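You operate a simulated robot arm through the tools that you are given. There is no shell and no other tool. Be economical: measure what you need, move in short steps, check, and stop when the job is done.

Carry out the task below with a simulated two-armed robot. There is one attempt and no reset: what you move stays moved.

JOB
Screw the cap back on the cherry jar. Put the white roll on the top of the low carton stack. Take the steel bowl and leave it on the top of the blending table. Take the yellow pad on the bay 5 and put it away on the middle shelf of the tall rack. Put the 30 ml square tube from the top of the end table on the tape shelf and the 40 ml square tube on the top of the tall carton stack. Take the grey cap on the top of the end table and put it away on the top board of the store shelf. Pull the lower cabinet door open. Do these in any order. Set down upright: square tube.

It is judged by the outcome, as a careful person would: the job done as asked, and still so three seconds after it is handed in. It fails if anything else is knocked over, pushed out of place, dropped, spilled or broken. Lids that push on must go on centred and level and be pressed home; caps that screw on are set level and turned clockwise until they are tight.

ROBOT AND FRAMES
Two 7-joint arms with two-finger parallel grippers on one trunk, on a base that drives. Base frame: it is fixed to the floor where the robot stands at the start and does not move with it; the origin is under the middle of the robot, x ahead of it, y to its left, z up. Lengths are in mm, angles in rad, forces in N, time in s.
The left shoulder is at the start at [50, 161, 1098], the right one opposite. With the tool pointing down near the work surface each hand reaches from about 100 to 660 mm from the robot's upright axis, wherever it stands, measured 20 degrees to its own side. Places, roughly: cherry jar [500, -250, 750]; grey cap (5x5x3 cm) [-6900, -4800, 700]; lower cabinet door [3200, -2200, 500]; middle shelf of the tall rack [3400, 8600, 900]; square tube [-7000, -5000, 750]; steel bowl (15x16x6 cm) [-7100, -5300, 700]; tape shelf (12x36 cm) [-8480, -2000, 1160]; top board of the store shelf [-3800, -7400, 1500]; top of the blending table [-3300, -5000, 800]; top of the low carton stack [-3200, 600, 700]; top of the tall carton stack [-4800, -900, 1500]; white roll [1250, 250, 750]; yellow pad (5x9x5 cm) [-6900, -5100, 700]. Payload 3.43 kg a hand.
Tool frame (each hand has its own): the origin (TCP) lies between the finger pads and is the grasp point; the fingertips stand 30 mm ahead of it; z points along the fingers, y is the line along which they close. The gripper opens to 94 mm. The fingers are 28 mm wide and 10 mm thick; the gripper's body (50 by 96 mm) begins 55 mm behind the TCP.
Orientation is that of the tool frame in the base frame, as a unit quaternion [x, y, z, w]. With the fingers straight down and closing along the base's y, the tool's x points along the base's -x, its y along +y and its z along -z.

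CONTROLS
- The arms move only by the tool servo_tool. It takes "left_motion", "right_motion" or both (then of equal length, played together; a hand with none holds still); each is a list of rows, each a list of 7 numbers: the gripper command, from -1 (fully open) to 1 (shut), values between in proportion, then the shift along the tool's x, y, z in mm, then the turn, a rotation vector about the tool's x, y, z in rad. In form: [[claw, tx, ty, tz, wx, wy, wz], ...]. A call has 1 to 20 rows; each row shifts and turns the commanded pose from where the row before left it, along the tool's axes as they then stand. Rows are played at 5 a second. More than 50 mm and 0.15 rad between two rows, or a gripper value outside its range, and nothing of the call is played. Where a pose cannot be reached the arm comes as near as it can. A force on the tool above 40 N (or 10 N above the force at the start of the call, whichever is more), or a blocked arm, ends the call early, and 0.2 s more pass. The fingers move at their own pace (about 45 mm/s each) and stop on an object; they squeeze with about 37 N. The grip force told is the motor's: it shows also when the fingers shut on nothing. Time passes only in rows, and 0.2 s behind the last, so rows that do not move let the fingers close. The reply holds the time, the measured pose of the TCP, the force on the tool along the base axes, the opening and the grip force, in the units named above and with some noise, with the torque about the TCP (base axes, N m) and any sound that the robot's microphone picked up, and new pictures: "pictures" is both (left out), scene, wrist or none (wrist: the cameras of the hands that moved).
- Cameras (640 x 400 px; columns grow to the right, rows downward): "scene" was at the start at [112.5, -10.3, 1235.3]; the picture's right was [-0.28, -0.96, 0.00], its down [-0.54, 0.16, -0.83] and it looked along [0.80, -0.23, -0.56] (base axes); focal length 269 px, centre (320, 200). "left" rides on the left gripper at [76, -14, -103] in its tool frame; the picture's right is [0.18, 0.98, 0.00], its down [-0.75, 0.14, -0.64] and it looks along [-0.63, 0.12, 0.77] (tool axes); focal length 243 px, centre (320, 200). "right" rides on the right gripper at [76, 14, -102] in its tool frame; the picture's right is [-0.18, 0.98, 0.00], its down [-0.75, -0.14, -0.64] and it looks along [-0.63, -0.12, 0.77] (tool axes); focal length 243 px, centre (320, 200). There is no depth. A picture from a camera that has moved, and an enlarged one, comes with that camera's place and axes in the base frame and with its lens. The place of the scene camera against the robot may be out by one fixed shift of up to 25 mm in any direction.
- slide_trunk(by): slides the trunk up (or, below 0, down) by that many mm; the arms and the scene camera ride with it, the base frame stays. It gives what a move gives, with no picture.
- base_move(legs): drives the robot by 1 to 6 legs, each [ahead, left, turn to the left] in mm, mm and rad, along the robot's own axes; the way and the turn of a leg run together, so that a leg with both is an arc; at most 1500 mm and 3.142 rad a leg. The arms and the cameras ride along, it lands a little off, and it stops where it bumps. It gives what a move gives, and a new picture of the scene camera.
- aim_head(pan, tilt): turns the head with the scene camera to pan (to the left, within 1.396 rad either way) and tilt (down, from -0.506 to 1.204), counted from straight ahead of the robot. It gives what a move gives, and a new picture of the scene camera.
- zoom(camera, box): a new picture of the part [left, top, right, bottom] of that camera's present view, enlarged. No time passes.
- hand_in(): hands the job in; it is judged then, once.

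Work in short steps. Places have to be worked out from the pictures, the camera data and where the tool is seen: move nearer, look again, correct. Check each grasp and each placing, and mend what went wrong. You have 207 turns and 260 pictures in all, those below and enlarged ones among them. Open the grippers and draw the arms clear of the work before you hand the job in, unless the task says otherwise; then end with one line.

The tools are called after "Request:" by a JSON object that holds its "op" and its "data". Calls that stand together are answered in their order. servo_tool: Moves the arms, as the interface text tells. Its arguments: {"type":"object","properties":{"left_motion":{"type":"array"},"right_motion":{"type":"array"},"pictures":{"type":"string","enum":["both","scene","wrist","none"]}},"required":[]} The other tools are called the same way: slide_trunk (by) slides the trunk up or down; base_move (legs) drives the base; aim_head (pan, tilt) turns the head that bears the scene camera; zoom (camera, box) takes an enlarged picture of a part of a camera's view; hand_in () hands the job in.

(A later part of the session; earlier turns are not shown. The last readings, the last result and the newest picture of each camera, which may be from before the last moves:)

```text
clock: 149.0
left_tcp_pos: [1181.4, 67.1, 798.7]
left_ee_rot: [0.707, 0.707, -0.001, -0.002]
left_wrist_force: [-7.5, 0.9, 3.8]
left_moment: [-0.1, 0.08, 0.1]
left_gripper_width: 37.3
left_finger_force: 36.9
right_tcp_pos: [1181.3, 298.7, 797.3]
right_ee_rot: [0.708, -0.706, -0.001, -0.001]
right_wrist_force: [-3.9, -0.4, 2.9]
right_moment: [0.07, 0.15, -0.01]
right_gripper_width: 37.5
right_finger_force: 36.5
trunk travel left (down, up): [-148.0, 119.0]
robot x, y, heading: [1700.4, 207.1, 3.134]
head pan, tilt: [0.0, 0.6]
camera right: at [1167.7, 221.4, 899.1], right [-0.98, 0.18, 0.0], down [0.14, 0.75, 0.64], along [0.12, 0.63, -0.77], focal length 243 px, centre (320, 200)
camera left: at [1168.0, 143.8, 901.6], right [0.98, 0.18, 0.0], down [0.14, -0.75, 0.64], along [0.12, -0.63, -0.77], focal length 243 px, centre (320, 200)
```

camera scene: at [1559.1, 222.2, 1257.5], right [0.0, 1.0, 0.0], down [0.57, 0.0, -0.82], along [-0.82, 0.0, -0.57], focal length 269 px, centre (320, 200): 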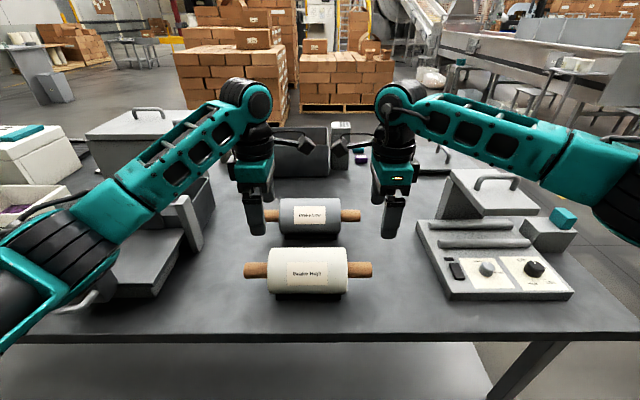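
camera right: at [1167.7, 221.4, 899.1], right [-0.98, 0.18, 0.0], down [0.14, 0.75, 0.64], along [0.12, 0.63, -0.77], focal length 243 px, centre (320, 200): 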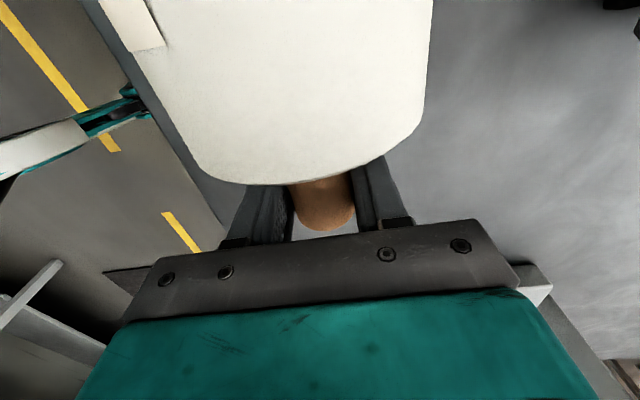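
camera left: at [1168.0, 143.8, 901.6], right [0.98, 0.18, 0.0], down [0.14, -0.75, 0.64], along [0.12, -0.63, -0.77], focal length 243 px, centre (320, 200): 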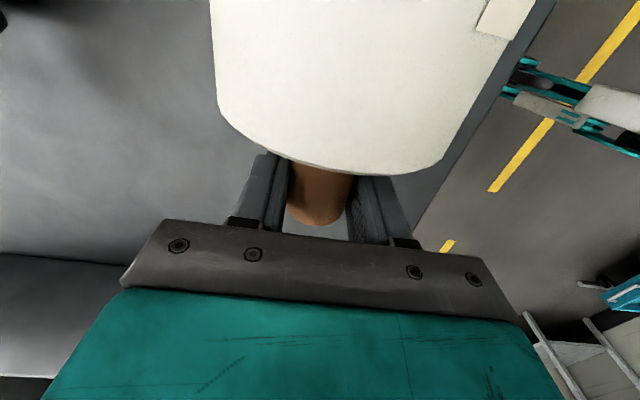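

Both hold dowels. I lift together by 160 mm.

Request:
{"op": "servo_tool", "data": {"left_motion": [[1, 0, 0, -20, 0, 0, 0], [1, 0, 0, -35, 0, 0, 0], [1, 0, 0, -35, 0, 0, 0], [1, 0, 0, -35, 0, 0, 0], [1, 0, 0, -35, 0, 0, 0]], "right_motion": [[1, 0, 0, -20, 0, 0, 0], [1, 0, 0, -35, 0, 0, 0], [1, 0, 0, -35, 0, 0, 0], [1, 0, 0, -35, 0, 0, 0], [1, 0, 0, -35, 0, 0, 0]], "pictures": "scene"}}

```text
clock: 150.2
left_tcp_pos: [1184.3, 64.3, 958.1]
left_ee_rot: [0.706, 0.708, 0.0, 0.0]
left_wrist_force: [-8.2, 1.3, -3.8]
left_moment: [-0.15, -0.02, 0.93]
left_gripper_width: 37.0
left_finger_force: 37.4
right_tcp_pos: [1181.6, 297.7, 957.2]
right_ee_rot: [0.709, -0.705, 0.0, -0.003]
right_wrist_force: [7.1, -1.8, -3.5]
right_moment: [0.07, 0.05, 0.8]
right_gripper_width: 37.6
right_finger_force: 36.9
trunk travel left (down, up): [-148.0, 119.0]
robot x, y, heading: [1702.7, 207.4, 3.136]
head pan, tilt: [0.0, 0.6]
camera scene: at [1559.3, 222.1, 1257.4], right [0.0, 1.0, 0.0], down [0.56, 0.0, -0.83], along [-0.83, 0.0, -0.56], focal length 269 px, centre (320, 200)
```

scene: 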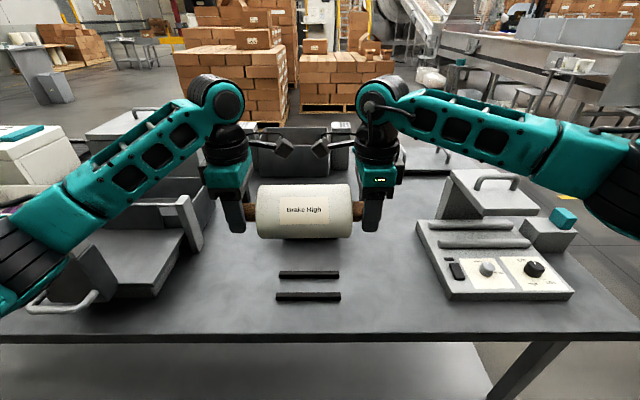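

The roll is lifted off its rails. I drive round the table end toward the carton stacks.

Request:
{"op": "base_move", "data": {"legs": [[-350, 0, 0], [0, 0, -1.57], [1240, 0, 0], [0, 0, 1.575], [1500, 0, 0], [1500, 0, 0]]}}

```text
clock: 180.1
left_tcp_pos: [-1490.3, 1364.1, 957.8]
left_ee_rot: [0.715, 0.699, 0.001, -0.001]
left_wrist_force: [-7.4, -0.3, -3.4]
left_moment: [0.01, -0.01, 0.85]
left_gripper_width: 37.3
left_finger_force: 36.5
right_tcp_pos: [-1489.0, 1596.4, 954.9]
right_ee_rot: [-0.7, 0.714, 0.001, 0.002]
right_wrist_force: [8.0, -0.4, -3.1]
right_moment: [-0.01, 0.04, 0.82]
right_gripper_width: 37.2
right_finger_force: 37.0
trunk travel left (down, up): [-148.0, 119.0]
robot x, y, heading: [-974.4, 1496.6, 3.121]
head pan, tilt: [0.0, 0.6]
camera scene: at [-1112.5, 1511.1, 1257.4], right [0.03, 1.0, 0.0], down [0.57, -0.02, -0.82], along [-0.82, 0.02, -0.57], focal length 269 px, centre (320, 200)
```

scene: 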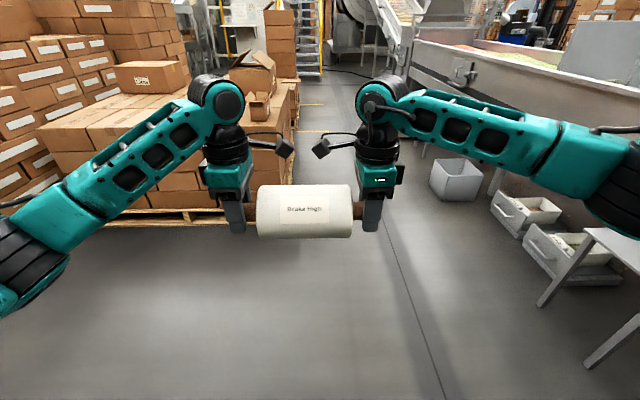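

The low stack is ahead-left with an open box on top. I drive in front of it and look.

Request:
{"op": "base_move", "data": {"legs": [[750, 820, 0.02]]}}

```text
clock: 187.7
left_tcp_pos: [-2257.8, 545.4, 957.1]
left_ee_rot: [0.709, 0.706, 0.0, 0.0]
left_wrist_force: [-7.2, -0.3, -3.2]
left_moment: [0.04, 0.0, 0.87]
left_gripper_width: 37.1
left_finger_force: 37.1
right_tcp_pos: [-2261.1, 776.3, 956.0]
right_ee_rot: [-0.706, 0.708, 0.001, 0.002]
right_wrist_force: [7.3, 1.1, -4.2]
right_moment: [0.1, 0.05, 0.77]
right_gripper_width: 37.3
right_finger_force: 37.2
trunk travel left (down, up): [-148.0, 119.0]
robot x, y, heading: [-1739.5, 681.3, 3.134]
head pan, tilt: [0.0, 0.6]
camera scene: at [-1882.8, 699.0, 1257.4], right [0.01, 1.0, 0.0], down [0.57, -0.01, -0.82], along [-0.82, 0.01, -0.57], focal length 269 px, centre (320, 200)
```

scene: 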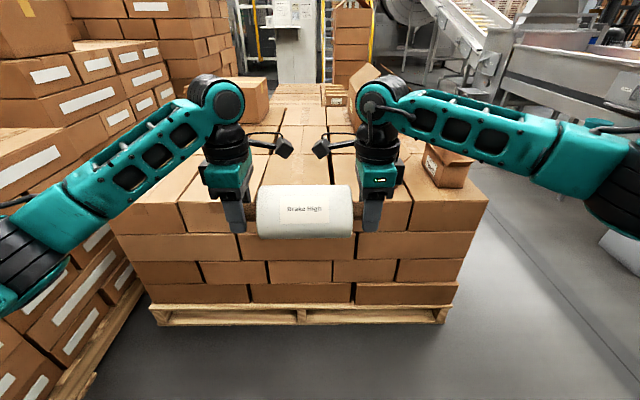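

Stack top is about z 720 with its front edge at x≈−2632, and the centre front is free. I drive up 430 mm.

Request:
{"op": "base_move", "data": {"legs": [[440, 0, 0]]}}

```text
clock: 190.3
left_tcp_pos: [-2697.0, 554.3, 957.3]
left_ee_rot: [0.711, 0.704, 0.0, 0.0]
left_wrist_force: [-8.9, 0.9, -3.5]
left_moment: [-0.1, -0.01, 1.09]
left_gripper_width: 37.5
left_finger_force: 36.5
right_tcp_pos: [-2698.5, 785.7, 956.0]
right_ee_rot: [-0.705, 0.71, 0.0, 0.003]
right_wrist_force: [8.8, 0.4, -2.3]
right_moment: [-0.06, 0.0, 0.9]
right_gripper_width: 37.6
right_finger_force: 36.6
trunk travel left (down, up): [-148.0, 119.0]
robot x, y, heading: [-2178.3, 688.5, 3.127]
head pan, tilt: [0.0, 0.6]
camera scene: at [-2321.1, 705.8, 1257.3], right [0.02, 1.0, 0.0], down [0.57, -0.01, -0.82], along [-0.82, 0.01, -0.57], focal length 269 px, centre (320, 200)
```

scene: 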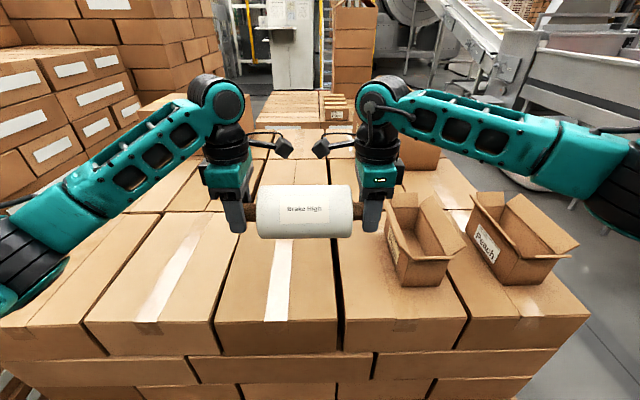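

There is an open carton just right of the right hand, so I shift 120 mm left, then lower with the trunk.

Request:
{"op": "base_move", "data": {"legs": [[20, 120, 0]]}}

Request:
{"op": "slide_trunk", "data": {"by": -140}}

Request:
{"op": "zoom", "data": {"camera": "scene", "box": [160, 120, 480, 320]}}

```text
clock: 192.1
left_tcp_pos: [-2720.0, 435.0, 958.8]
left_ee_rot: [0.711, 0.703, 0.0, 0.0]
left_wrist_force: [-7.6, -0.2, -2.9]
left_moment: [-0.08, 0.02, 1.02]
left_gripper_width: 37.4
left_finger_force: 36.8
right_tcp_pos: [-2720.2, 666.5, 955.5]
right_ee_rot: [-0.705, 0.71, 0.0, 0.002]
right_wrist_force: [7.8, -0.8, -3.2]
right_moment: [-0.06, -0.02, 0.68]
right_gripper_width: 37.0
right_finger_force: 37.5
trunk travel left (down, up): [-148.0, 119.0]
robot x, y, heading: [-2200.6, 572.3, 3.123]
head pan, tilt: [0.0, 0.6]
camera scene: at [-2343.2, 586.3, 1257.4], right [0.02, 1.0, 0.0], down [0.57, -0.01, -0.82], along [-0.82, 0.02, -0.57], focal length 269 px, centre (320, 200)
```

scene: 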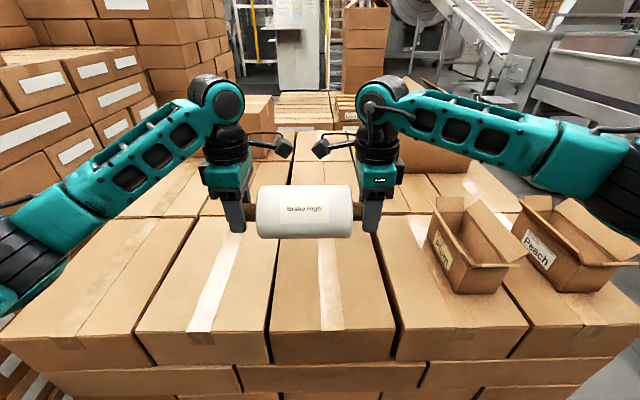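

```text
clock: 193.7
left_tcp_pos: [-2719.6, 435.4, 817.0]
left_ee_rot: [0.711, 0.703, -0.001, 0.0]
left_wrist_force: [-4.3, 1.5, -4.8]
left_moment: [-0.11, -0.01, 0.87]
left_gripper_width: 37.1
left_finger_force: 37.0
right_tcp_pos: [-2719.3, 667.5, 816.2]
right_ee_rot: [-0.705, 0.709, 0.0, 0.002]
right_wrist_force: [5.5, -0.4, -2.6]
right_moment: [-0.03, 0.04, 0.41]
right_gripper_width: 37.3
right_finger_force: 36.2
trunk travel left (down, up): [-8.0, 259.0]
robot x, y, heading: [-2200.9, 570.4, 3.122]
head pan, tilt: [0.0, 0.6]
```

```text
2.00 times, centred on (320, 220) of scene
camera zoom: at [-2342.9, 586.5, 1117.5], right [0.02, 1.0, 0.0], down [0.57, -0.01, -0.82], along [-0.82, 0.02, -0.57], focal length 538 px, centre (320, 160)
```

zoom: 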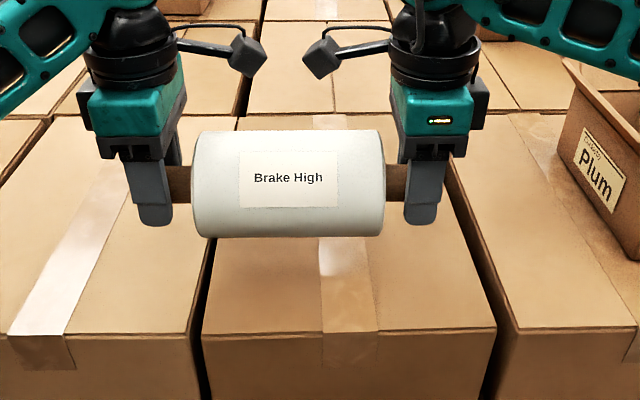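

Still above the carton. I lower both hands slowly until contact.

Request:
{"op": "servo_tool", "data": {"left_motion": [[1, 0, 0, 10, 0, 0, 0], [1, 0, 0, 8, 0, 0, 0], [1, 0, 0, 5, 0, 0, 0], [1, 0, 0, 5, 0, 0, 0], [1, 0, 0, 0, 0, 0, 0]], "right_motion": [[1, 0, 0, 10, 0, 0, 0], [1, 0, 0, 8, 0, 0, 0], [1, 0, 0, 5, 0, 0, 0], [1, 0, 0, 5, 0, 0, 0], [1, 0, 0, 0, 0, 0, 0]], "pictures": "none"}}

Request:
{"op": "zoom", "data": {"camera": "scene", "box": [220, 170, 420, 290]}}

```text
clock: 194.9
left_tcp_pos: [-2718.4, 435.4, 788.6]
left_ee_rot: [0.711, 0.704, 0.0, 0.0]
left_wrist_force: [-5.8, -1.9, -3.1]
left_moment: [0.46, 0.02, 0.67]
left_gripper_width: 37.3
left_finger_force: 37.6
right_tcp_pos: [-2719.9, 667.8, 787.9]
right_ee_rot: [-0.705, 0.709, 0.0, 0.002]
right_wrist_force: [7.2, 2.8, -4.5]
right_moment: [-0.26, -0.01, 0.64]
right_gripper_width: 37.1
right_finger_force: 36.8
trunk travel left (down, up): [-8.0, 259.0]
robot x, y, heading: [-2203.4, 570.6, 3.123]
head pan, tilt: [0.0, 0.6]
```

```text
3.20 times, centred on (320, 230) of scene
camera zoom: at [-2343.1, 586.5, 1117.4], right [0.02, 1.0, 0.0], down [0.57, -0.01, -0.82], along [-0.82, 0.02, -0.57], focal length 861 px, centre (320, 104)
```

zoom: 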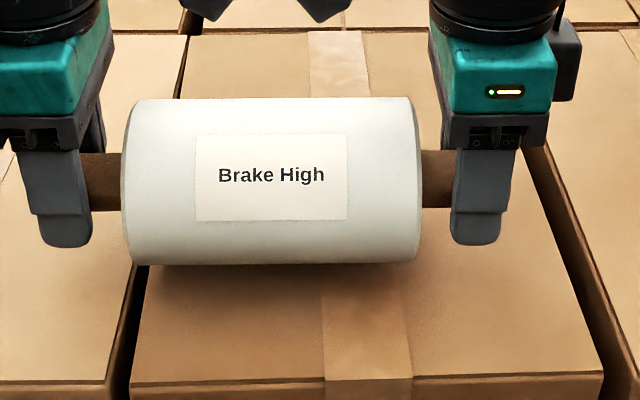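

Nearly touching. I keep lowering in small steps until the force changes.

Request:
{"op": "servo_tool", "data": {"left_motion": [[1, 0, 0, 4, 0, 0, 0], [1, 0, 0, 4, 0, 0, 0], [1, 0, 0, 3, 0, 0, 0], [1, 0, 0, 0, 0, 0, 0]], "right_motion": [[1, 0, 0, 4, 0, 0, 0], [1, 0, 0, 4, 0, 0, 0], [1, 0, 0, 3, 0, 0, 0], [1, 0, 0, 0, 0, 0, 0]], "pictures": "none"}}

```text
clock: 195.9
left_tcp_pos: [-2719.4, 436.4, 778.0]
left_ee_rot: [0.711, 0.704, 0.0, 0.0]
left_wrist_force: [-3.8, 1.4, -3.5]
left_moment: [-0.43, -0.11, 0.7]
left_gripper_width: 37.1
left_finger_force: 37.4
right_tcp_pos: [-2720.1, 666.8, 776.4]
right_ee_rot: [-0.705, 0.71, 0.0, 0.002]
right_wrist_force: [4.0, -1.4, -3.5]
right_moment: [0.27, 0.08, 0.17]
right_gripper_width: 37.3
right_finger_force: 36.8
trunk travel left (down, up): [-8.0, 259.0]
robot x, y, heading: [-2201.5, 569.2, 3.123]
head pan, tilt: [0.0, 0.6]
```

No contact yet, so I continue in 3 mm steps.

Request:
{"op": "servo_tool", "data": {"left_motion": [[1, 0, 0, 3, 0, 0, 0], [1, 0, 0, 3, 0, 0, 0], [1, 0, 0, 3, 0, 0, 0], [1, 0, 0, 0, 0, 0, 0]], "right_motion": [[1, 0, 0, 3, 0, 0, 0], [1, 0, 0, 3, 0, 0, 0], [1, 0, 0, 3, 0, 0, 0], [1, 0, 0, 0, 0, 0, 0]], "pictures": "none"}}

Request:
{"op": "zoom", "data": {"camera": "scene", "box": [220, 170, 420, 290]}}

```text
clock: 196.9
left_tcp_pos: [-2718.7, 436.0, 772.8]
left_ee_rot: [0.711, 0.704, -0.002, -0.003]
left_wrist_force: [-4.3, -1.6, 12.1]
left_moment: [0.96, 0.09, 0.36]
left_gripper_width: 37.2
left_finger_force: 36.9
right_tcp_pos: [-2718.3, 667.3, 771.5]
right_ee_rot: [-0.704, 0.71, 0.002, 0.0]
right_wrist_force: [-1.1, 1.5, 13.5]
right_moment: [1.05, 0.11, 0.37]
right_gripper_width: 37.3
right_finger_force: 36.8
trunk travel left (down, up): [-8.0, 259.0]
robot x, y, heading: [-2198.2, 568.1, 3.124]
head pan, tilt: [0.0, 0.6]
```

```text
3.20 times, centred on (320, 230) of scene
camera zoom: at [-2341.2, 586.2, 1118.2], right [0.02, 1.0, 0.0], down [0.56, -0.01, -0.83], along [-0.83, 0.02, -0.56], focal length 861 px, centre (320, 104)
```

zoom: 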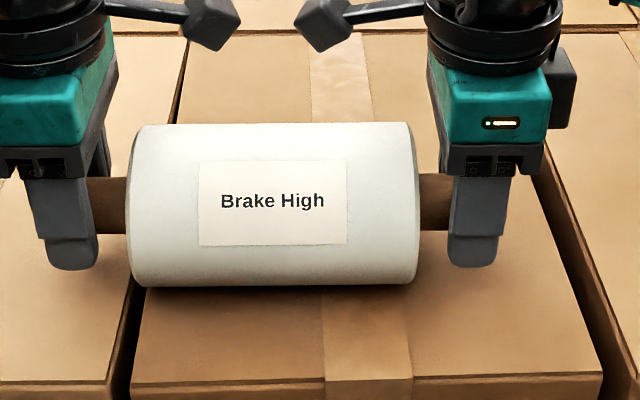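

Contact on both sides. I ease up slightly, open, and lift straight away.

Request:
{"op": "servo_tool", "data": {"left_motion": [[1, 0, 0, -2, 0, 0, 0], [1, 0, 0, 0, 0, 0, 0], [0.1, 0, 0, 0, 0, 0, 0], [-0.4, 0, 0, 0, 0, 0, 0], [-1, 0, 0, 0, 0, 0, 0], [-1, 0, 0, 0, 0, 0, 0], [-1, 0, 0, -30, 0, 0, 0], [-1, 0, 0, -45, 0, 0, 0], [-1, 0, 0, -45, 0, 0, 0], [-1, 0, 0, -45, 0, 0, 0]], "right_motion": [[1, 0, 0, -2, 0, 0, 0], [1, 0, 0, 0, 0, 0, 0], [0.1, 0, 0, 0, 0, 0, 0], [-0.4, 0, 0, 0, 0, 0, 0], [-1, 0, 0, 0, 0, 0, 0], [-1, 0, 0, 0, 0, 0, 0], [-1, 0, 0, -30, 0, 0, 0], [-1, 0, 0, -45, 0, 0, 0], [-1, 0, 0, -45, 0, 0, 0], [-1, 0, 0, -45, 0, 0, 0]], "pictures": "scene"}}

```text
clock: 199.1
left_tcp_pos: [-2718.3, 434.9, 934.6]
left_ee_rot: [0.711, 0.703, -0.001, 0.0]
left_wrist_force: [0.2, -1.4, -0.1]
left_moment: [0.04, -0.03, 0.0]
left_gripper_width: 94.1
left_finger_force: 0.1
right_tcp_pos: [-2719.3, 667.8, 935.2]
right_ee_rot: [-0.705, 0.709, 0.0, 0.002]
right_wrist_force: [0.3, 0.1, -0.2]
right_moment: [0.0, 0.0, 0.02]
right_gripper_width: 94.0
right_finger_force: 0.1
trunk travel left (down, up): [-8.0, 259.0]
robot x, y, heading: [-2202.7, 569.0, 3.12]
head pan, tilt: [0.0, 0.6]
camera scene: at [-2342.3, 586.5, 1117.5], right [0.02, 1.0, 0.0], down [0.56, -0.01, -0.83], along [-0.83, 0.02, -0.56], focal length 269 px, centre (320, 200)
```

scene: 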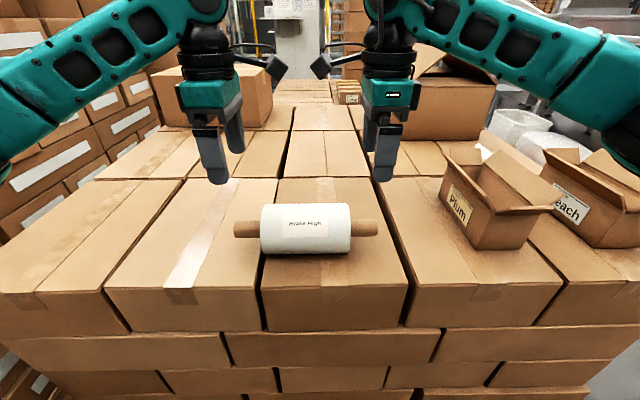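

The roll rests stably. I back off and restore the hand yaws, then turn to look toward −y for the way to the end table.

Request:
{"op": "base_move", "data": {"legs": [[-500, 0, 0], [0, 0, 1.57]]}}

Request:
{"op": "servo_tool", "data": {"left_motion": [[-1, 0, 0, -20, 0, 0, 0.143], [-1, 0, 0, -20, 0, 0, 0.143], [-1, 0, 0, -20, 0, 0, 0.143], [-1, 0, 0, 0, 0, 0, 0.143], [-1, 0, 0, 0, 0, 0, 0.143], [-1, 0, 0, 0, 0, 0, 0.143], [-1, 0, 0, 0, 0, 0, 0.143], [-1, 0, 0, 0, 0, 0, 0.143], [-1, 0, 0, 0, 0, 0, 0.143], [-1, 0, 0, 0, 0, 0, 0.143], [-1, 0, 0, 0, 0, 0, 0.143], [-1, 30, 0, 0, 0, 0, 0], [-1, 30, 0, 0, 0, 0, 0], [-1, 30, 0, 0, 0, 0, 0], [-1, 30, 0, 0, 0, 0, 0], [-1, 30, 0, 0, 0, 0, 0]], "right_motion": [[-1, 0, 0, -20, 0, 0, -0.143], [-1, 0, 0, -20, 0, 0, -0.143], [-1, 0, 0, -20, 0, 0, -0.143], [-1, 0, 0, 0, 0, 0, -0.143], [-1, 0, 0, 0, 0, 0, -0.143], [-1, 0, 0, 0, 0, 0, -0.143], [-1, 0, 0, 0, 0, 0, -0.143], [-1, 0, 0, 0, 0, 0, -0.143], [-1, 0, 0, 0, 0, 0, -0.143], [-1, 0, 0, 0, 0, 0, -0.143], [-1, 0, 0, 0, 0, 0, -0.143], [-1, 30, 0, 0, 0, 0, 0], [-1, 30, 0, 0, 0, 0, 0], [-1, 30, 0, 0, 0, 0, 0], [-1, 30, 0, 0, 0, 0, 0], [-1, 30, 0, 0, 0, 0, 0]], "pictures": "none"}}

Request:
{"op": "slide_trunk", "data": {"by": 130}}

Request:
{"op": "aim_head", "data": {"pan": -0.5, "tilt": 0.3}}

```text
clock: 205.9
left_tcp_pos: [-1572.9, 37.3, 934.4]
left_ee_rot: [0.012, 1.0, -0.001, -0.001]
left_wrist_force: [0.2, -0.4, 0.6]
left_moment: [0.04, -0.01, 0.02]
left_gripper_width: 94.1
left_finger_force: 0.1
right_tcp_pos: [-1805.9, 39.0, 936.2]
right_ee_rot: [1.0, -0.01, -0.001, -0.002]
right_wrist_force: [-0.5, 0.0, -0.2]
right_moment: [0.04, 0.01, -0.02]
right_gripper_width: 94.2
right_finger_force: 0.1
trunk travel left (down, up): [-8.0, 259.0]
robot x, y, heading: [-1700.9, 551.7, -1.602]
head pan, tilt: [0.0, 0.6]
camera scene: at [-1717.8, 442.9, 1117.5], right [-1.0, 0.03, 0.0], down [0.02, 0.56, -0.83], along [-0.03, -0.82, -0.56], focal length 269 px, centre (320, 200)
```

scene: 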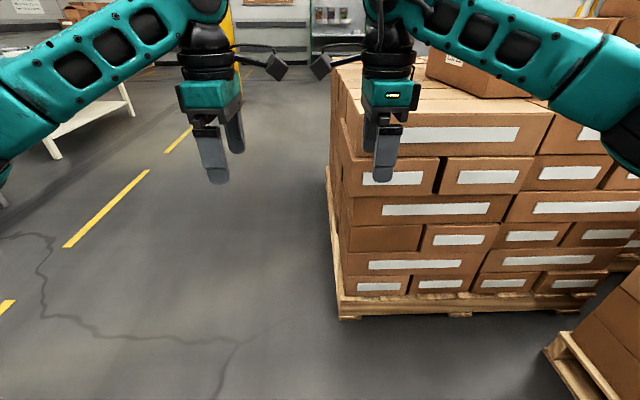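

```text
clock: 209.3
left_tcp_pos: [-1568.6, 187.6, 995.3]
left_ee_rot: [0.715, 0.699, -0.001, 0.001]
left_wrist_force: [0.7, 0.4, -0.1]
left_moment: [-0.02, 0.02, -0.01]
left_gripper_width: 94.0
left_finger_force: 0.2
right_tcp_pos: [-1801.7, 192.0, 995.0]
right_ee_rot: [0.714, 0.7, 0.0, -0.003]
right_wrist_force: [0.1, -0.7, 0.0]
right_moment: [-0.01, -0.02, 0.0]
right_gripper_width: 93.9
right_finger_force: 0.1
trunk travel left (down, up): [-8.0, 259.0]
robot x, y, heading: [-1702.8, 555.9, -1.605]
head pan, tilt: [0.0, 0.6]
```

```text
clock: 210.9
left_tcp_pos: [-1567.9, 187.8, 1124.5]
left_ee_rot: [0.716, 0.698, -0.001, 0.0]
left_wrist_force: [-0.5, -0.3, 0.2]
left_moment: [-0.01, 0.01, 0.02]
left_gripper_width: 94.1
left_finger_force: 0.1
right_tcp_pos: [-1803.0, 192.7, 1125.1]
right_ee_rot: [0.714, 0.701, 0.0, -0.003]
right_wrist_force: [1.1, 0.9, 0.8]
right_moment: [-0.01, 0.02, 0.0]
right_gripper_width: 93.9
right_finger_force: 0.1
trunk travel left (down, up): [-138.0, 129.0]
robot x, y, heading: [-1704.3, 554.7, -1.601]
head pan, tilt: [0.0, 0.6]
```

```text
clock: 211.8
left_tcp_pos: [-1568.9, 188.7, 1125.0]
left_ee_rot: [0.716, 0.698, -0.001, 0.001]
left_wrist_force: [0.5, 0.4, 0.0]
left_moment: [-0.01, -0.01, 0.02]
left_gripper_width: 93.9
left_finger_force: 0.1
right_tcp_pos: [-1803.9, 191.7, 1124.9]
right_ee_rot: [0.714, 0.7, -0.001, -0.002]
right_wrist_force: [0.7, 0.2, -0.3]
right_moment: [-0.02, -0.01, -0.03]
right_gripper_width: 94.2
right_finger_force: 0.1
trunk travel left (down, up): [-138.0, 129.0]
robot x, y, heading: [-1701.0, 554.2, -1.599]
head pan, tilt: [-0.499, 0.3]
camera scene: at [-1762.3, 450.7, 1274.9], right [-0.86, 0.51, 0.0], down [0.15, 0.26, -0.96], along [-0.48, -0.82, -0.3], focal length 269 px, centre (320, 200)
```

scene: 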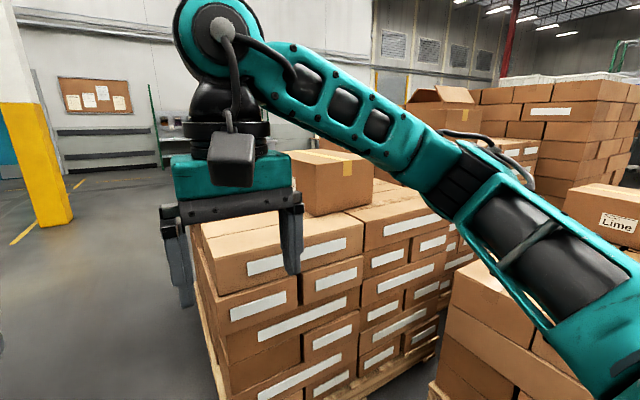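

I drive −y past the stack, then look west with the head.

Request:
{"op": "base_move", "data": {"legs": [[1450, 0, 0], [1450, 0, 0], [0, 0, -1.0]]}}

Request:
{"op": "aim_head", "data": {"pan": 0, "tilt": 0.25}}

```text
clock: 215.3
left_tcp_pos: [-1587.5, -306.0, 1123.3]
left_ee_rot: [0.718, 0.696, 0.0, 0.0]
left_wrist_force: [-0.3, 0.2, -0.5]
left_moment: [0.01, -0.04, -0.01]
left_gripper_width: 94.0
left_finger_force: 0.1
right_tcp_pos: [-1819.7, -301.5, 1125.1]
right_ee_rot: [0.715, 0.699, 0.001, -0.003]
right_wrist_force: [-0.6, -0.9, -1.0]
right_moment: [0.04, 0.0, 0.0]
right_gripper_width: 94.1
right_finger_force: 0.0
trunk travel left (down, up): [-138.0, 129.0]
robot x, y, heading: [-1717.9, 63.1, -1.604]
head pan, tilt: [-0.499, 0.3]
stopped in leg 1: the robot was blocked; the commanded pose is now the measured one
camera scene: at [-1779.3, -43.3, 1274.9], right [-0.86, 0.51, 0.0], down [0.15, 0.26, -0.96], along [-0.49, -0.82, -0.3], focal length 269 px, centre (320, 200)
```

scene: 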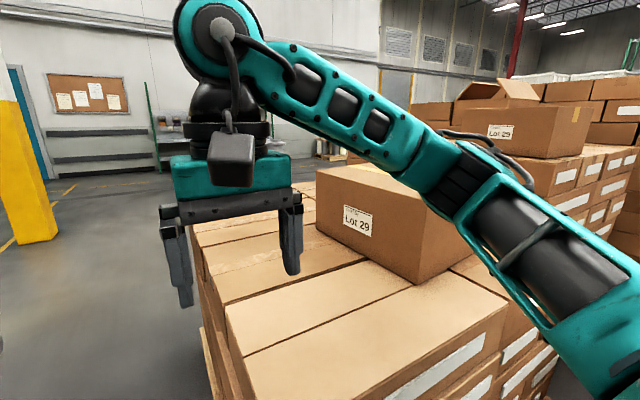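

```text
clock: 216.2
left_tcp_pos: [-1587.1, -305.8, 1125.0]
left_ee_rot: [0.718, 0.696, 0.0, 0.0]
left_wrist_force: [-0.4, 0.3, -0.7]
left_moment: [0.01, 0.02, 0.0]
left_gripper_width: 94.2
left_finger_force: 0.1
right_tcp_pos: [-1821.3, -301.2, 1126.0]
right_ee_rot: [0.715, 0.699, 0.0, -0.003]
right_wrist_force: [-0.4, 0.3, 0.3]
right_moment: [0.02, -0.03, -0.04]
right_gripper_width: 94.5
right_finger_force: 0.0
trunk travel left (down, up): [-138.0, 129.0]
robot x, y, heading: [-1717.7, 61.9, -1.607]
head pan, tilt: [0.0, 0.25]
camera scene: at [-1735.1, -55.6, 1279.7], right [-1.0, 0.04, 0.0], down [0.01, 0.25, -0.97], along [-0.04, -0.97, -0.25], focal length 269 px, centre (320, 200)
```

scene: 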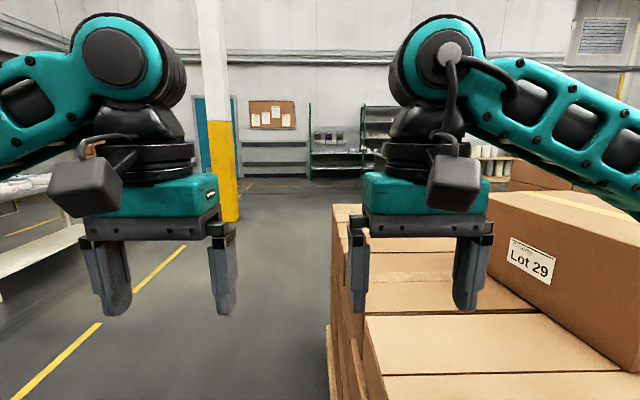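

The base bumped the edge of a pallet on my right, so I back off, sidestep 450 mm left and continue.

Request:
{"op": "base_move", "data": {"legs": [[-90, 0, 0.035], [0, 470, 0], [1450, 0, 0], [1300, 0, 0], [0, 0, -1.0]]}}

```text
clock: 236.9
left_tcp_pos: [-1432.5, -2884.9, 1125.6]
left_ee_rot: [0.958, 0.287, 0.0, 0.0]
left_wrist_force: [1.9, 0.6, -0.2]
left_moment: [0.0, -0.01, -0.04]
left_gripper_width: 93.9
left_finger_force: 0.1
right_tcp_pos: [-1564.0, -2690.6, 1125.9]
right_ee_rot: [0.957, 0.289, 0.001, -0.002]
right_wrist_force: [-0.1, -0.4, 0.3]
right_moment: [0.05, 0.01, 0.01]
right_gripper_width: 93.8
right_finger_force: 0.0
trunk travel left (down, up): [-138.0, 129.0]
robot x, y, heading: [-1204.7, -2567.4, -2.566]
head pan, tilt: [0.0, 0.25]
camera scene: at [-1330.4, -2624.4, 1279.7], right [-0.54, 0.84, 0.0], down [0.21, 0.13, -0.97], along [-0.81, -0.53, -0.25], focal length 269 px, centre (320, 200)
```

scene: 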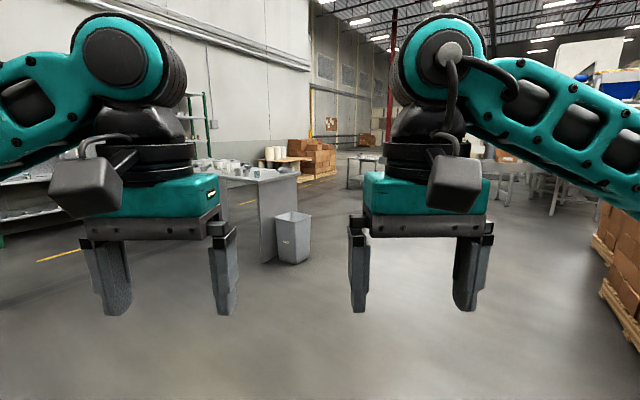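

The end table is visible through the gap straight ahead, and the direct line looks clear. I drive 4.3 m toward it.

Request:
{"op": "base_move", "data": {"legs": [[0, 0, -0.18], [1450, 0, 0], [1450, 0, 0], [1450, 0, 0]]}}

```text
clock: 258.3
left_tcp_pos: [-5426.1, -4582.8, 1125.0]
left_ee_rot: [0.978, 0.209, 0.0, 0.0]
left_wrist_force: [0.0, 0.5, 1.1]
left_moment: [-0.01, 0.0, 0.02]
left_gripper_width: 93.9
left_finger_force: 0.0
right_tcp_pos: [-5525.7, -4370.6, 1125.8]
right_ee_rot: [0.977, 0.211, 0.001, -0.003]
right_wrist_force: [0.0, 0.1, -0.2]
right_moment: [-0.01, 0.0, -0.03]
right_gripper_width: 94.0
right_finger_force: 0.1
trunk travel left (down, up): [-138.0, 129.0]
robot x, y, heading: [-5149.7, -4309.1, -2.727]
head pan, tilt: [0.0, 0.25]
camera scene: at [-5285.9, -4344.5, 1279.7], right [-0.4, 0.92, 0.0], down [0.23, 0.1, -0.97], along [-0.89, -0.39, -0.25], focal length 269 px, centre (320, 200)
```

scene: 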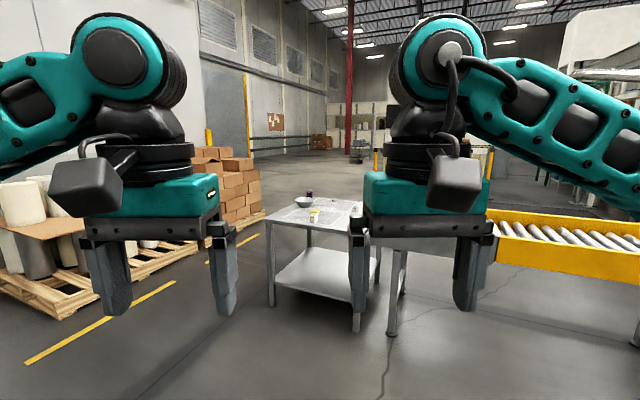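

The end table is in view. I turn to face −x and approach its near edge.

Request:
{"op": "base_move", "data": {"legs": [[0, 0, -0.415], [600, 740, 0], [600, 0, 0]]}}

Request:
{"op": "aim_head", "data": {"pan": 0, "tilt": 0.75}}

Request:
{"op": "zoom", "data": {"camera": "scene", "box": [200, 60, 440, 210]}}

```text
clock: 269.4
left_tcp_pos: [-6728.7, -5173.9, 1123.9]
left_ee_rot: [1.0, -0.002, 0.0, 0.001]
left_wrist_force: [-0.2, -0.7, -0.1]
left_moment: [-0.02, -0.02, 0.01]
left_gripper_width: 93.9
left_finger_force: 0.3
right_tcp_pos: [-6729.9, -4939.5, 1125.9]
right_ee_rot: [1.0, 0.0, 0.001, -0.003]
right_wrist_force: [-0.4, 0.9, 0.0]
right_moment: [-0.01, -0.01, 0.0]
right_gripper_width: 93.6
right_finger_force: 0.0
trunk travel left (down, up): [-138.0, 129.0]
robot x, y, heading: [-6363.4, -5033.9, 3.13]
head pan, tilt: [0.0, 0.25]
camera scene: at [-6509.3, -5017.4, 1279.7], right [0.01, 1.0, 0.0], down [0.25, 0.0, -0.97], along [-0.97, 0.01, -0.25], focal length 269 px, centre (320, 200)
```

scene: 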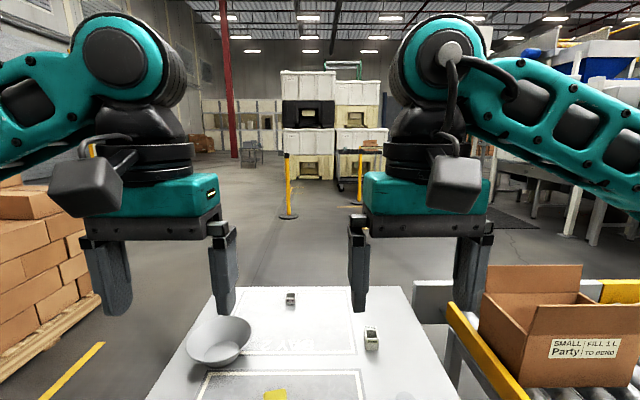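

```text
clock: 270.3
left_tcp_pos: [-6729.7, -5173.3, 1124.6]
left_ee_rot: [1.0, -0.001, 0.0, -0.001]
left_wrist_force: [-0.2, 0.1, 0.4]
left_moment: [-0.03, 0.01, 0.03]
left_gripper_width: 93.9
left_finger_force: 0.1
right_tcp_pos: [-6729.6, -4939.5, 1125.6]
right_ee_rot: [1.0, 0.002, 0.002, -0.002]
right_wrist_force: [-0.8, -0.3, 0.0]
right_moment: [-0.05, -0.02, 0.03]
right_gripper_width: 93.8
right_finger_force: 0.0
trunk travel left (down, up): [-138.0, 129.0]
robot x, y, heading: [-6364.8, -5034.6, 3.131]
head pan, tilt: [0.0, 0.75]
camera scene: at [-6498.5, -5017.5, 1234.7], right [0.01, 1.0, 0.0], down [0.68, -0.01, -0.73], along [-0.73, 0.01, -0.68], focal length 269 px, centre (320, 200)
```

scene: 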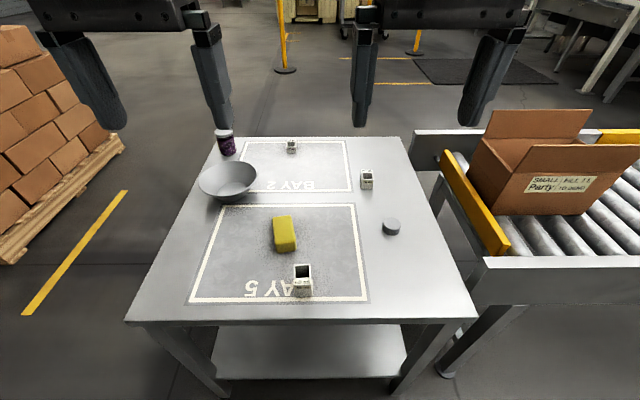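

```text
2.67 times, centred on (320, 135) of scene
camera zoom: at [-6498.5, -5017.5, 1234.7], right [0.01, 1.0, 0.0], down [0.68, -0.01, -0.73], along [-0.73, 0.01, -0.68], focal length 718 px, centre (320, 373)
```

zoom: 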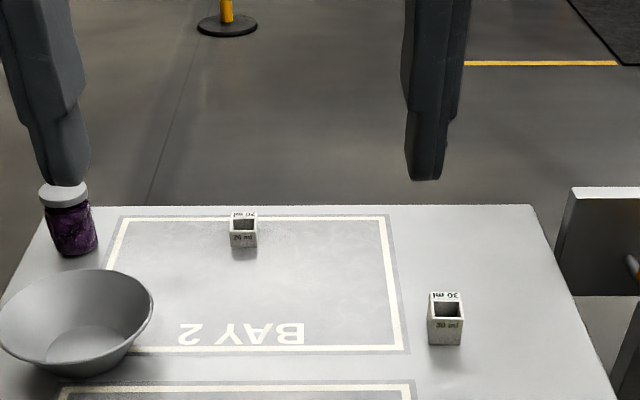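

I see three square tubes: the far one reads 20 ml and the right one 30 ml. I check the near one.

Request:
{"op": "zoom", "data": {"camera": "scene", "box": [240, 190, 420, 310]}}

```text
3.33 times, centred on (330, 250) of scene
camera zoom: at [-6498.5, -5017.5, 1234.7], right [0.01, 1.0, 0.0], down [0.68, -0.01, -0.73], along [-0.73, 0.01, -0.68], focal length 897 px, centre (287, 33)
```

zoom: 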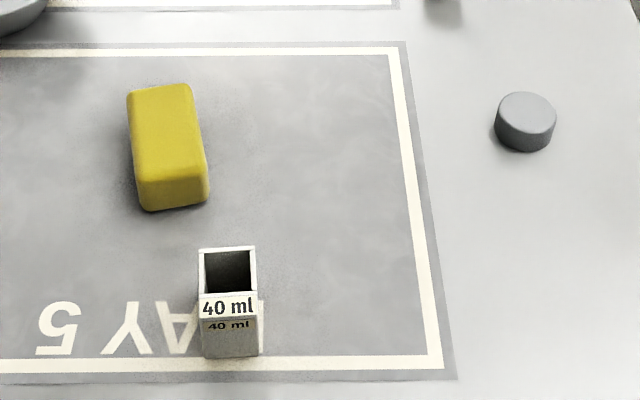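

Near tube is the 40 ml. Since the tape shelf and tall stack are high, I'll hold the tubes with the hand pitched 45° forward. First the right hand goes for the 30 ml tube: pitch, then move to a pre-grasp.

Request:
{"op": "servo_tool", "data": {"right_motion": [[-1, 0, 0, 0, 0, -0.131, 0], [-1, 0, 0, 0, 0, -0.131, 0], [-1, 0, 0, 0, 0, -0.131, 0], [-1, 0, 0, 0, 0, -0.131, 0], [-1, 0, 0, 0, 0, -0.131, 0], [-1, 0, 0, 0, 0, -0.131, 0], [-1, 0, -7.1, 44, 0, 0, 0], [-1, 0, -7.1, 44, 0, 0, 0], [-1, 0, -7.1, 44, 0, 0, 0], [-1, 0, -7.1, 44, 0, 0, 0], [-1, 0, -7.1, 44, 0, 0, 0], [-1, 0, -7.1, 44, 0, 0, 0], [-1, 0, -7.1, 44, 0, 0, 0], [-1, 0, -7.1, 44, 0, 0, 0], [-1, 0, -7.1, 44, 0, 0, 0], [-1, 0, 0, 0, 0, 0, 0]]}}

```text
clock: 273.7
left_tcp_pos: [-6728.8, -5173.7, 1125.2]
left_ee_rot: [1.0, -0.002, 0.0, 0.0]
left_wrist_force: [-0.2, -0.5, 0.1]
left_moment: [-0.02, 0.0, -0.06]
left_gripper_width: 93.9
left_finger_force: 0.1
right_tcp_pos: [-7010.0, -4876.8, 843.4]
right_ee_rot: [0.924, 0.002, -0.382, -0.001]
right_wrist_force: [0.1, 0.3, -0.2]
right_moment: [0.02, -0.01, -0.03]
right_gripper_width: 93.9
right_finger_force: 0.1
trunk travel left (down, up): [-138.0, 129.0]
robot x, y, heading: [-6363.1, -5032.0, 3.137]
head pan, tilt: [0.0, 0.75]
camera scene: at [-6498.4, -5017.5, 1234.6], right [0.01, 1.0, 0.0], down [0.68, -0.01, -0.73], along [-0.73, 0.01, -0.68], focal length 269 px, centre (320, 200)
camera right: at [-6882.9, -4891.0, 862.6], right [-0.13, -0.98, 0.13], down [-0.08, 0.14, 0.99], along [-0.99, 0.11, -0.1], focal length 243 px, centre (320, 200)
```

scene: 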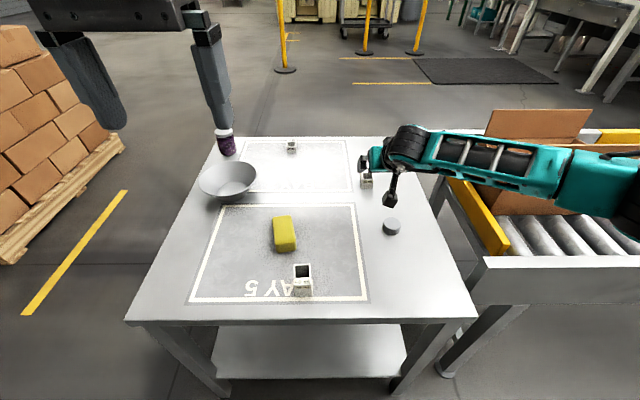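
right: 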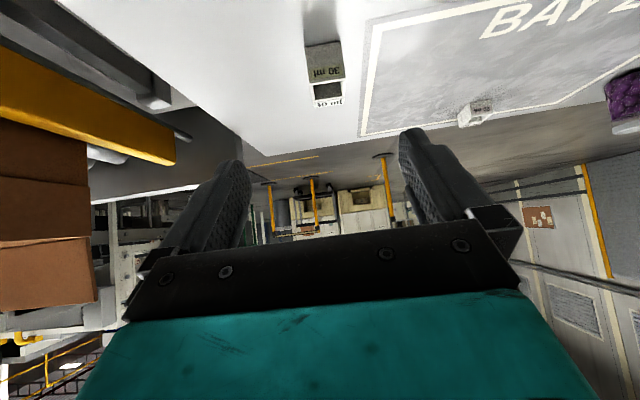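

I can reach it. Tube 30: front at x≈−7105, y≈−4888, table z≈693. I align and advance to straddle it, then look.

Request:
{"op": "servo_tool", "data": {"right_motion": [[-1, 10.6, 11, 0, 0, 0, 0], [-1, 0, 0, 40, 0, 0, 0], [-1, 0, 0, 40, 0, 0, 0], [-1, 0, 0, 35, 0, 0, 0], [-1, 0, 0, 20, 0, 0, 0], [-1, 0, 0, 0, 0, 0, 0]], "pictures": "wrist"}}

```text
clock: 275.1
left_tcp_pos: [-6728.0, -5174.3, 1124.7]
left_ee_rot: [1.0, -0.001, -0.001, 0.0]
left_wrist_force: [0.2, 0.2, -0.3]
left_moment: [0.01, 0.02, -0.02]
left_gripper_width: 93.8
left_finger_force: 0.0
right_tcp_pos: [-7089.8, -4887.4, 746.5]
right_ee_rot: [0.924, 0.001, -0.381, -0.001]
right_wrist_force: [-0.2, 0.2, 0.3]
right_moment: [-0.02, 0.01, 0.0]
right_gripper_width: 94.3
right_finger_force: 0.0
right hand out of reach, approached as far as the arm can: row 5
trunk travel left (down, up): [-138.0, 129.0]
robot x, y, heading: [-6362.5, -5033.9, 3.129]
head pan, tilt: [0.0, 0.75]
camera right: at [-6962.7, -4902.1, 765.5], right [-0.13, -0.98, 0.13], down [-0.08, 0.14, 0.99], along [-0.99, 0.12, -0.1], focal length 243 px, centre (320, 200)
```

right: 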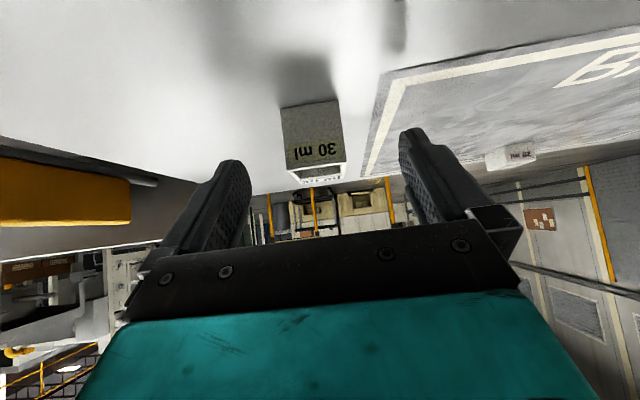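

The tube is centred between the fingers but the arm is at its reach, so I drive 20 mm ahead and lower 12 mm, then close.

Request:
{"op": "base_move", "data": {"legs": [[22, 0, 0]]}}

Request:
{"op": "servo_tool", "data": {"right_motion": [[-1, 8.8, 0, 8.8, 0, 0, 0], [-1, 0, 0, 0, 0, 0, 0], [0.3, 0, 0, 0, 0, 0, 0], [1, 0, 0, 0, 0, 0, 0], [1, 0, 0, 0, 0, 0, 0], [1, 0, 0, 0, 0, 0, 0], [1, 0, 0, 0, 0, 0, 0]], "pictures": "wrist"}}

```text
clock: 275.9
left_tcp_pos: [-6750.9, -5173.7, 1124.3]
left_ee_rot: [1.0, -0.001, 0.0, 0.0]
left_wrist_force: [-0.6, -0.3, 0.2]
left_moment: [-0.01, -0.01, 0.02]
left_gripper_width: 94.2
left_finger_force: 0.0
right_tcp_pos: [-7112.2, -4886.0, 745.9]
right_ee_rot: [0.925, 0.002, -0.381, 0.0]
right_wrist_force: [0.7, 0.8, 0.6]
right_moment: [-0.01, 0.01, -0.01]
right_gripper_width: 94.0
right_finger_force: 0.1
trunk travel left (down, up): [-138.0, 129.0]
robot x, y, heading: [-6384.5, -5033.7, 3.134]
head pan, tilt: [0.0, 0.75]
camera scene: at [-6521.5, -5017.3, 1234.5], right [0.01, 1.0, 0.0], down [0.68, -0.01, -0.73], along [-0.73, 0.01, -0.68], focal length 269 px, centre (320, 200)
```

scene: 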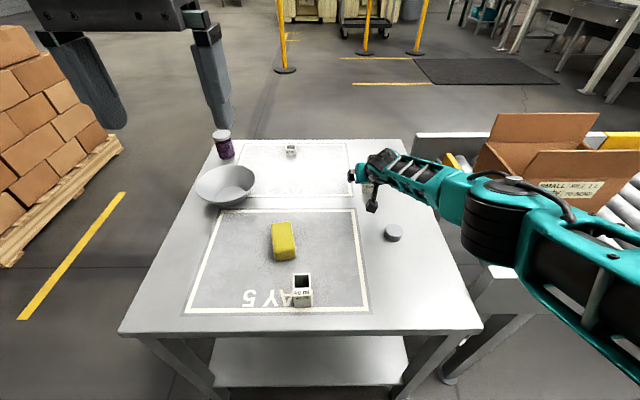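

```text
clock: 277.5
left_tcp_pos: [-6751.0, -5173.2, 1123.6]
left_ee_rot: [1.0, -0.002, -0.001, 0.001]
left_wrist_force: [-0.6, -0.8, -0.3]
left_moment: [0.01, 0.0, -0.01]
left_gripper_width: 94.0
left_finger_force: 0.0
right_tcp_pos: [-7108.1, -4885.2, 732.4]
right_ee_rot: [0.924, 0.002, -0.382, 0.0]
right_wrist_force: [0.3, -0.4, 0.2]
right_moment: [-0.01, 0.0, -0.02]
right_gripper_width: 37.2
right_finger_force: 37.4
right hand out of reach, approached as far as the arm can: row 1
trunk travel left (down, up): [-138.0, 129.0]
robot x, y, heading: [-6383.4, -5032.0, 3.13]
head pan, tilt: [0.0, 0.75]
camera right: at [-6980.9, -4899.5, 750.5], right [-0.13, -0.98, 0.13], down [-0.08, 0.14, 0.99], along [-0.99, 0.12, -0.1], focal length 243 px, centre (320, 200)
```

right: 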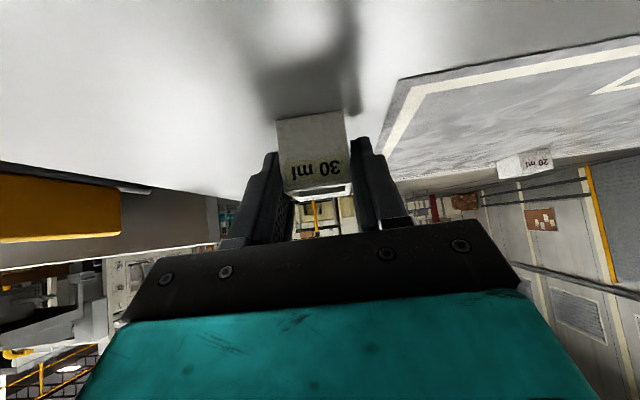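

30 ml tube gripped. I lift it, retract the arm, and back the base up for the left hand to take the 40 ml tube.

Request:
{"op": "servo_tool", "data": {"right_motion": [[1, -24, 0, -24, 0, 0, 0], [1, -24, 0, -24, 0, 0, 0], [1, -24, 0, -24, 0, 0, 0], [1, -24, 0, -24, 0, 0, 0], [1, -24, 0, -24, 0, 0, 0], [1, 28, 0, -28, 0, 0, 0], [1, 28, 0, -28, 0, 0, 0], [1, 28, 0, -28, 0, 0, 0], [1, 28, 0, -28, 0, 0, 0], [1, 28, -20, -28, 0, 0, 0], [1, 28, -20, -28, 0, 0, 0], [1, 0, -35, 0, 0, 0, 0], [1, 0, -35, 0, 0, 0, 0]], "left_motion": [[-1, 0, 0, 0, 0, 0, 0], [-1, 0, 0, 0, 0, -0.131, 0], [-1, 0, 0, 0, 0, -0.131, 0], [-1, 0, 0, 0, 0, -0.131, 0], [-1, 0, 0, 0, 0, -0.131, 0], [-1, 0, 0, 0, 0, -0.131, 0], [-1, 0, 0, 0, 0, -0.131, 0], [-1, 0, 0, 0, 0, 0, 0], [-1, 0, 0, 0, 0, 0, 0], [-1, 0, 0, 0, 0, 0, 0], [-1, 0, 0, 0, 0, 0, 0], [-1, 0, 0, 0, 0, 0, 0], [-1, 0, 0, 0, 0, 0, 0]], "pictures": "none"}}

Request:
{"op": "base_move", "data": {"legs": [[-250, -100, 0.01]]}}

```text
clock: 280.3
left_tcp_pos: [-6750.4, -5173.7, 1125.4]
left_ee_rot: [0.923, -0.002, -0.384, -0.001]
left_wrist_force: [-0.3, -0.8, 0.1]
left_moment: [-0.01, -0.02, -0.02]
left_gripper_width: 94.1
left_finger_force: 0.0
right_tcp_pos: [-6866.5, -4774.0, 902.2]
right_ee_rot: [0.924, 0.002, -0.383, 0.0]
right_wrist_force: [0.4, 0.0, -0.4]
right_moment: [0.0, -0.02, -0.03]
right_gripper_width: 37.3
right_finger_force: 37.2
trunk travel left (down, up): [-138.0, 129.0]
robot x, y, heading: [-6385.1, -5033.5, 3.133]
head pan, tilt: [0.0, 0.75]
```

```text
clock: 282.2
left_tcp_pos: [-6499.1, -5077.3, 1125.3]
left_ee_rot: [0.923, 0.003, -0.384, 0.001]
left_wrist_force: [0.3, -0.1, 0.6]
left_moment: [-0.03, 0.03, 0.01]
left_gripper_width: 94.0
left_finger_force: 0.1
right_tcp_pos: [-6621.8, -4679.2, 903.8]
right_ee_rot: [0.924, 0.007, -0.382, 0.001]
right_wrist_force: [-0.2, 0.2, -0.7]
right_moment: [0.02, -0.03, 0.01]
right_gripper_width: 37.4
right_finger_force: 37.1
trunk travel left (down, up): [-138.0, 129.0]
robot x, y, heading: [-6134.0, -4932.5, -3.136]
head pan, tilt: [0.0, 0.75]
camera scene: at [-6271.6, -4918.6, 1234.7], right [0.0, 1.0, 0.0], down [0.68, 0.0, -0.73], along [-0.73, 0.0, -0.68], focal length 269 px, centre (320, 200)
```

scene: 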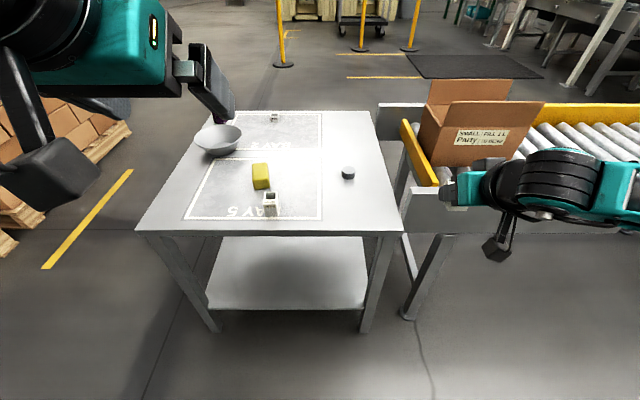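

I bring the left hand to its pre-grasp for the 40 ml tube.

Request:
{"op": "servo_tool", "data": {"left_motion": [[-1, 8.9, -1, 38.2, 0, 0, 0], [-1, 8.9, -1, 38.2, 0, 0, 0], [-1, 8.9, -1, 38.2, 0, 0, 0], [-1, 8.9, -1, 38.2, 0, 0, 0], [-1, 8.9, -1, 38.2, 0, 0, 0], [-1, 8.9, -1, 38.2, 0, 0, 0], [-1, 8.9, -1, 38.2, 0, 0, 0], [-1, 8.9, -1, 38.2, 0, 0, 0], [-1, 8.9, -1, 38.2, 0, 0, 0], [-1, 0, 0, 0, 0, 0, 0]], "pictures": "wrist"}}

```text
clock: 284.4
left_tcp_pos: [-6686.6, -5068.8, 826.5]
left_ee_rot: [0.924, 0.003, -0.383, 0.001]
left_wrist_force: [0.2, -0.6, 0.2]
left_moment: [-0.01, 0.01, 0.02]
left_gripper_width: 94.0
left_finger_force: 0.1
right_tcp_pos: [-6622.2, -4678.9, 902.7]
right_ee_rot: [0.924, 0.008, -0.382, 0.002]
right_wrist_force: [-0.3, 0.3, -0.1]
right_moment: [-0.01, 0.02, 0.01]
right_gripper_width: 37.3
right_finger_force: 37.2
trunk travel left (down, up): [-138.0, 129.0]
robot x, y, heading: [-6139.2, -4933.1, -3.138]
head pan, tilt: [0.0, 0.75]
camera left: at [-6560.5, -5053.5, 844.2], right [0.14, -0.98, -0.13], down [-0.08, -0.14, 0.99], along [-0.99, -0.13, -0.09], focal length 243 px, centre (320, 200)
```

left: 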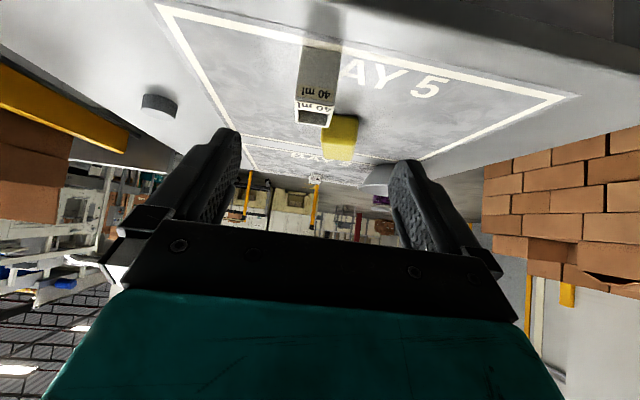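

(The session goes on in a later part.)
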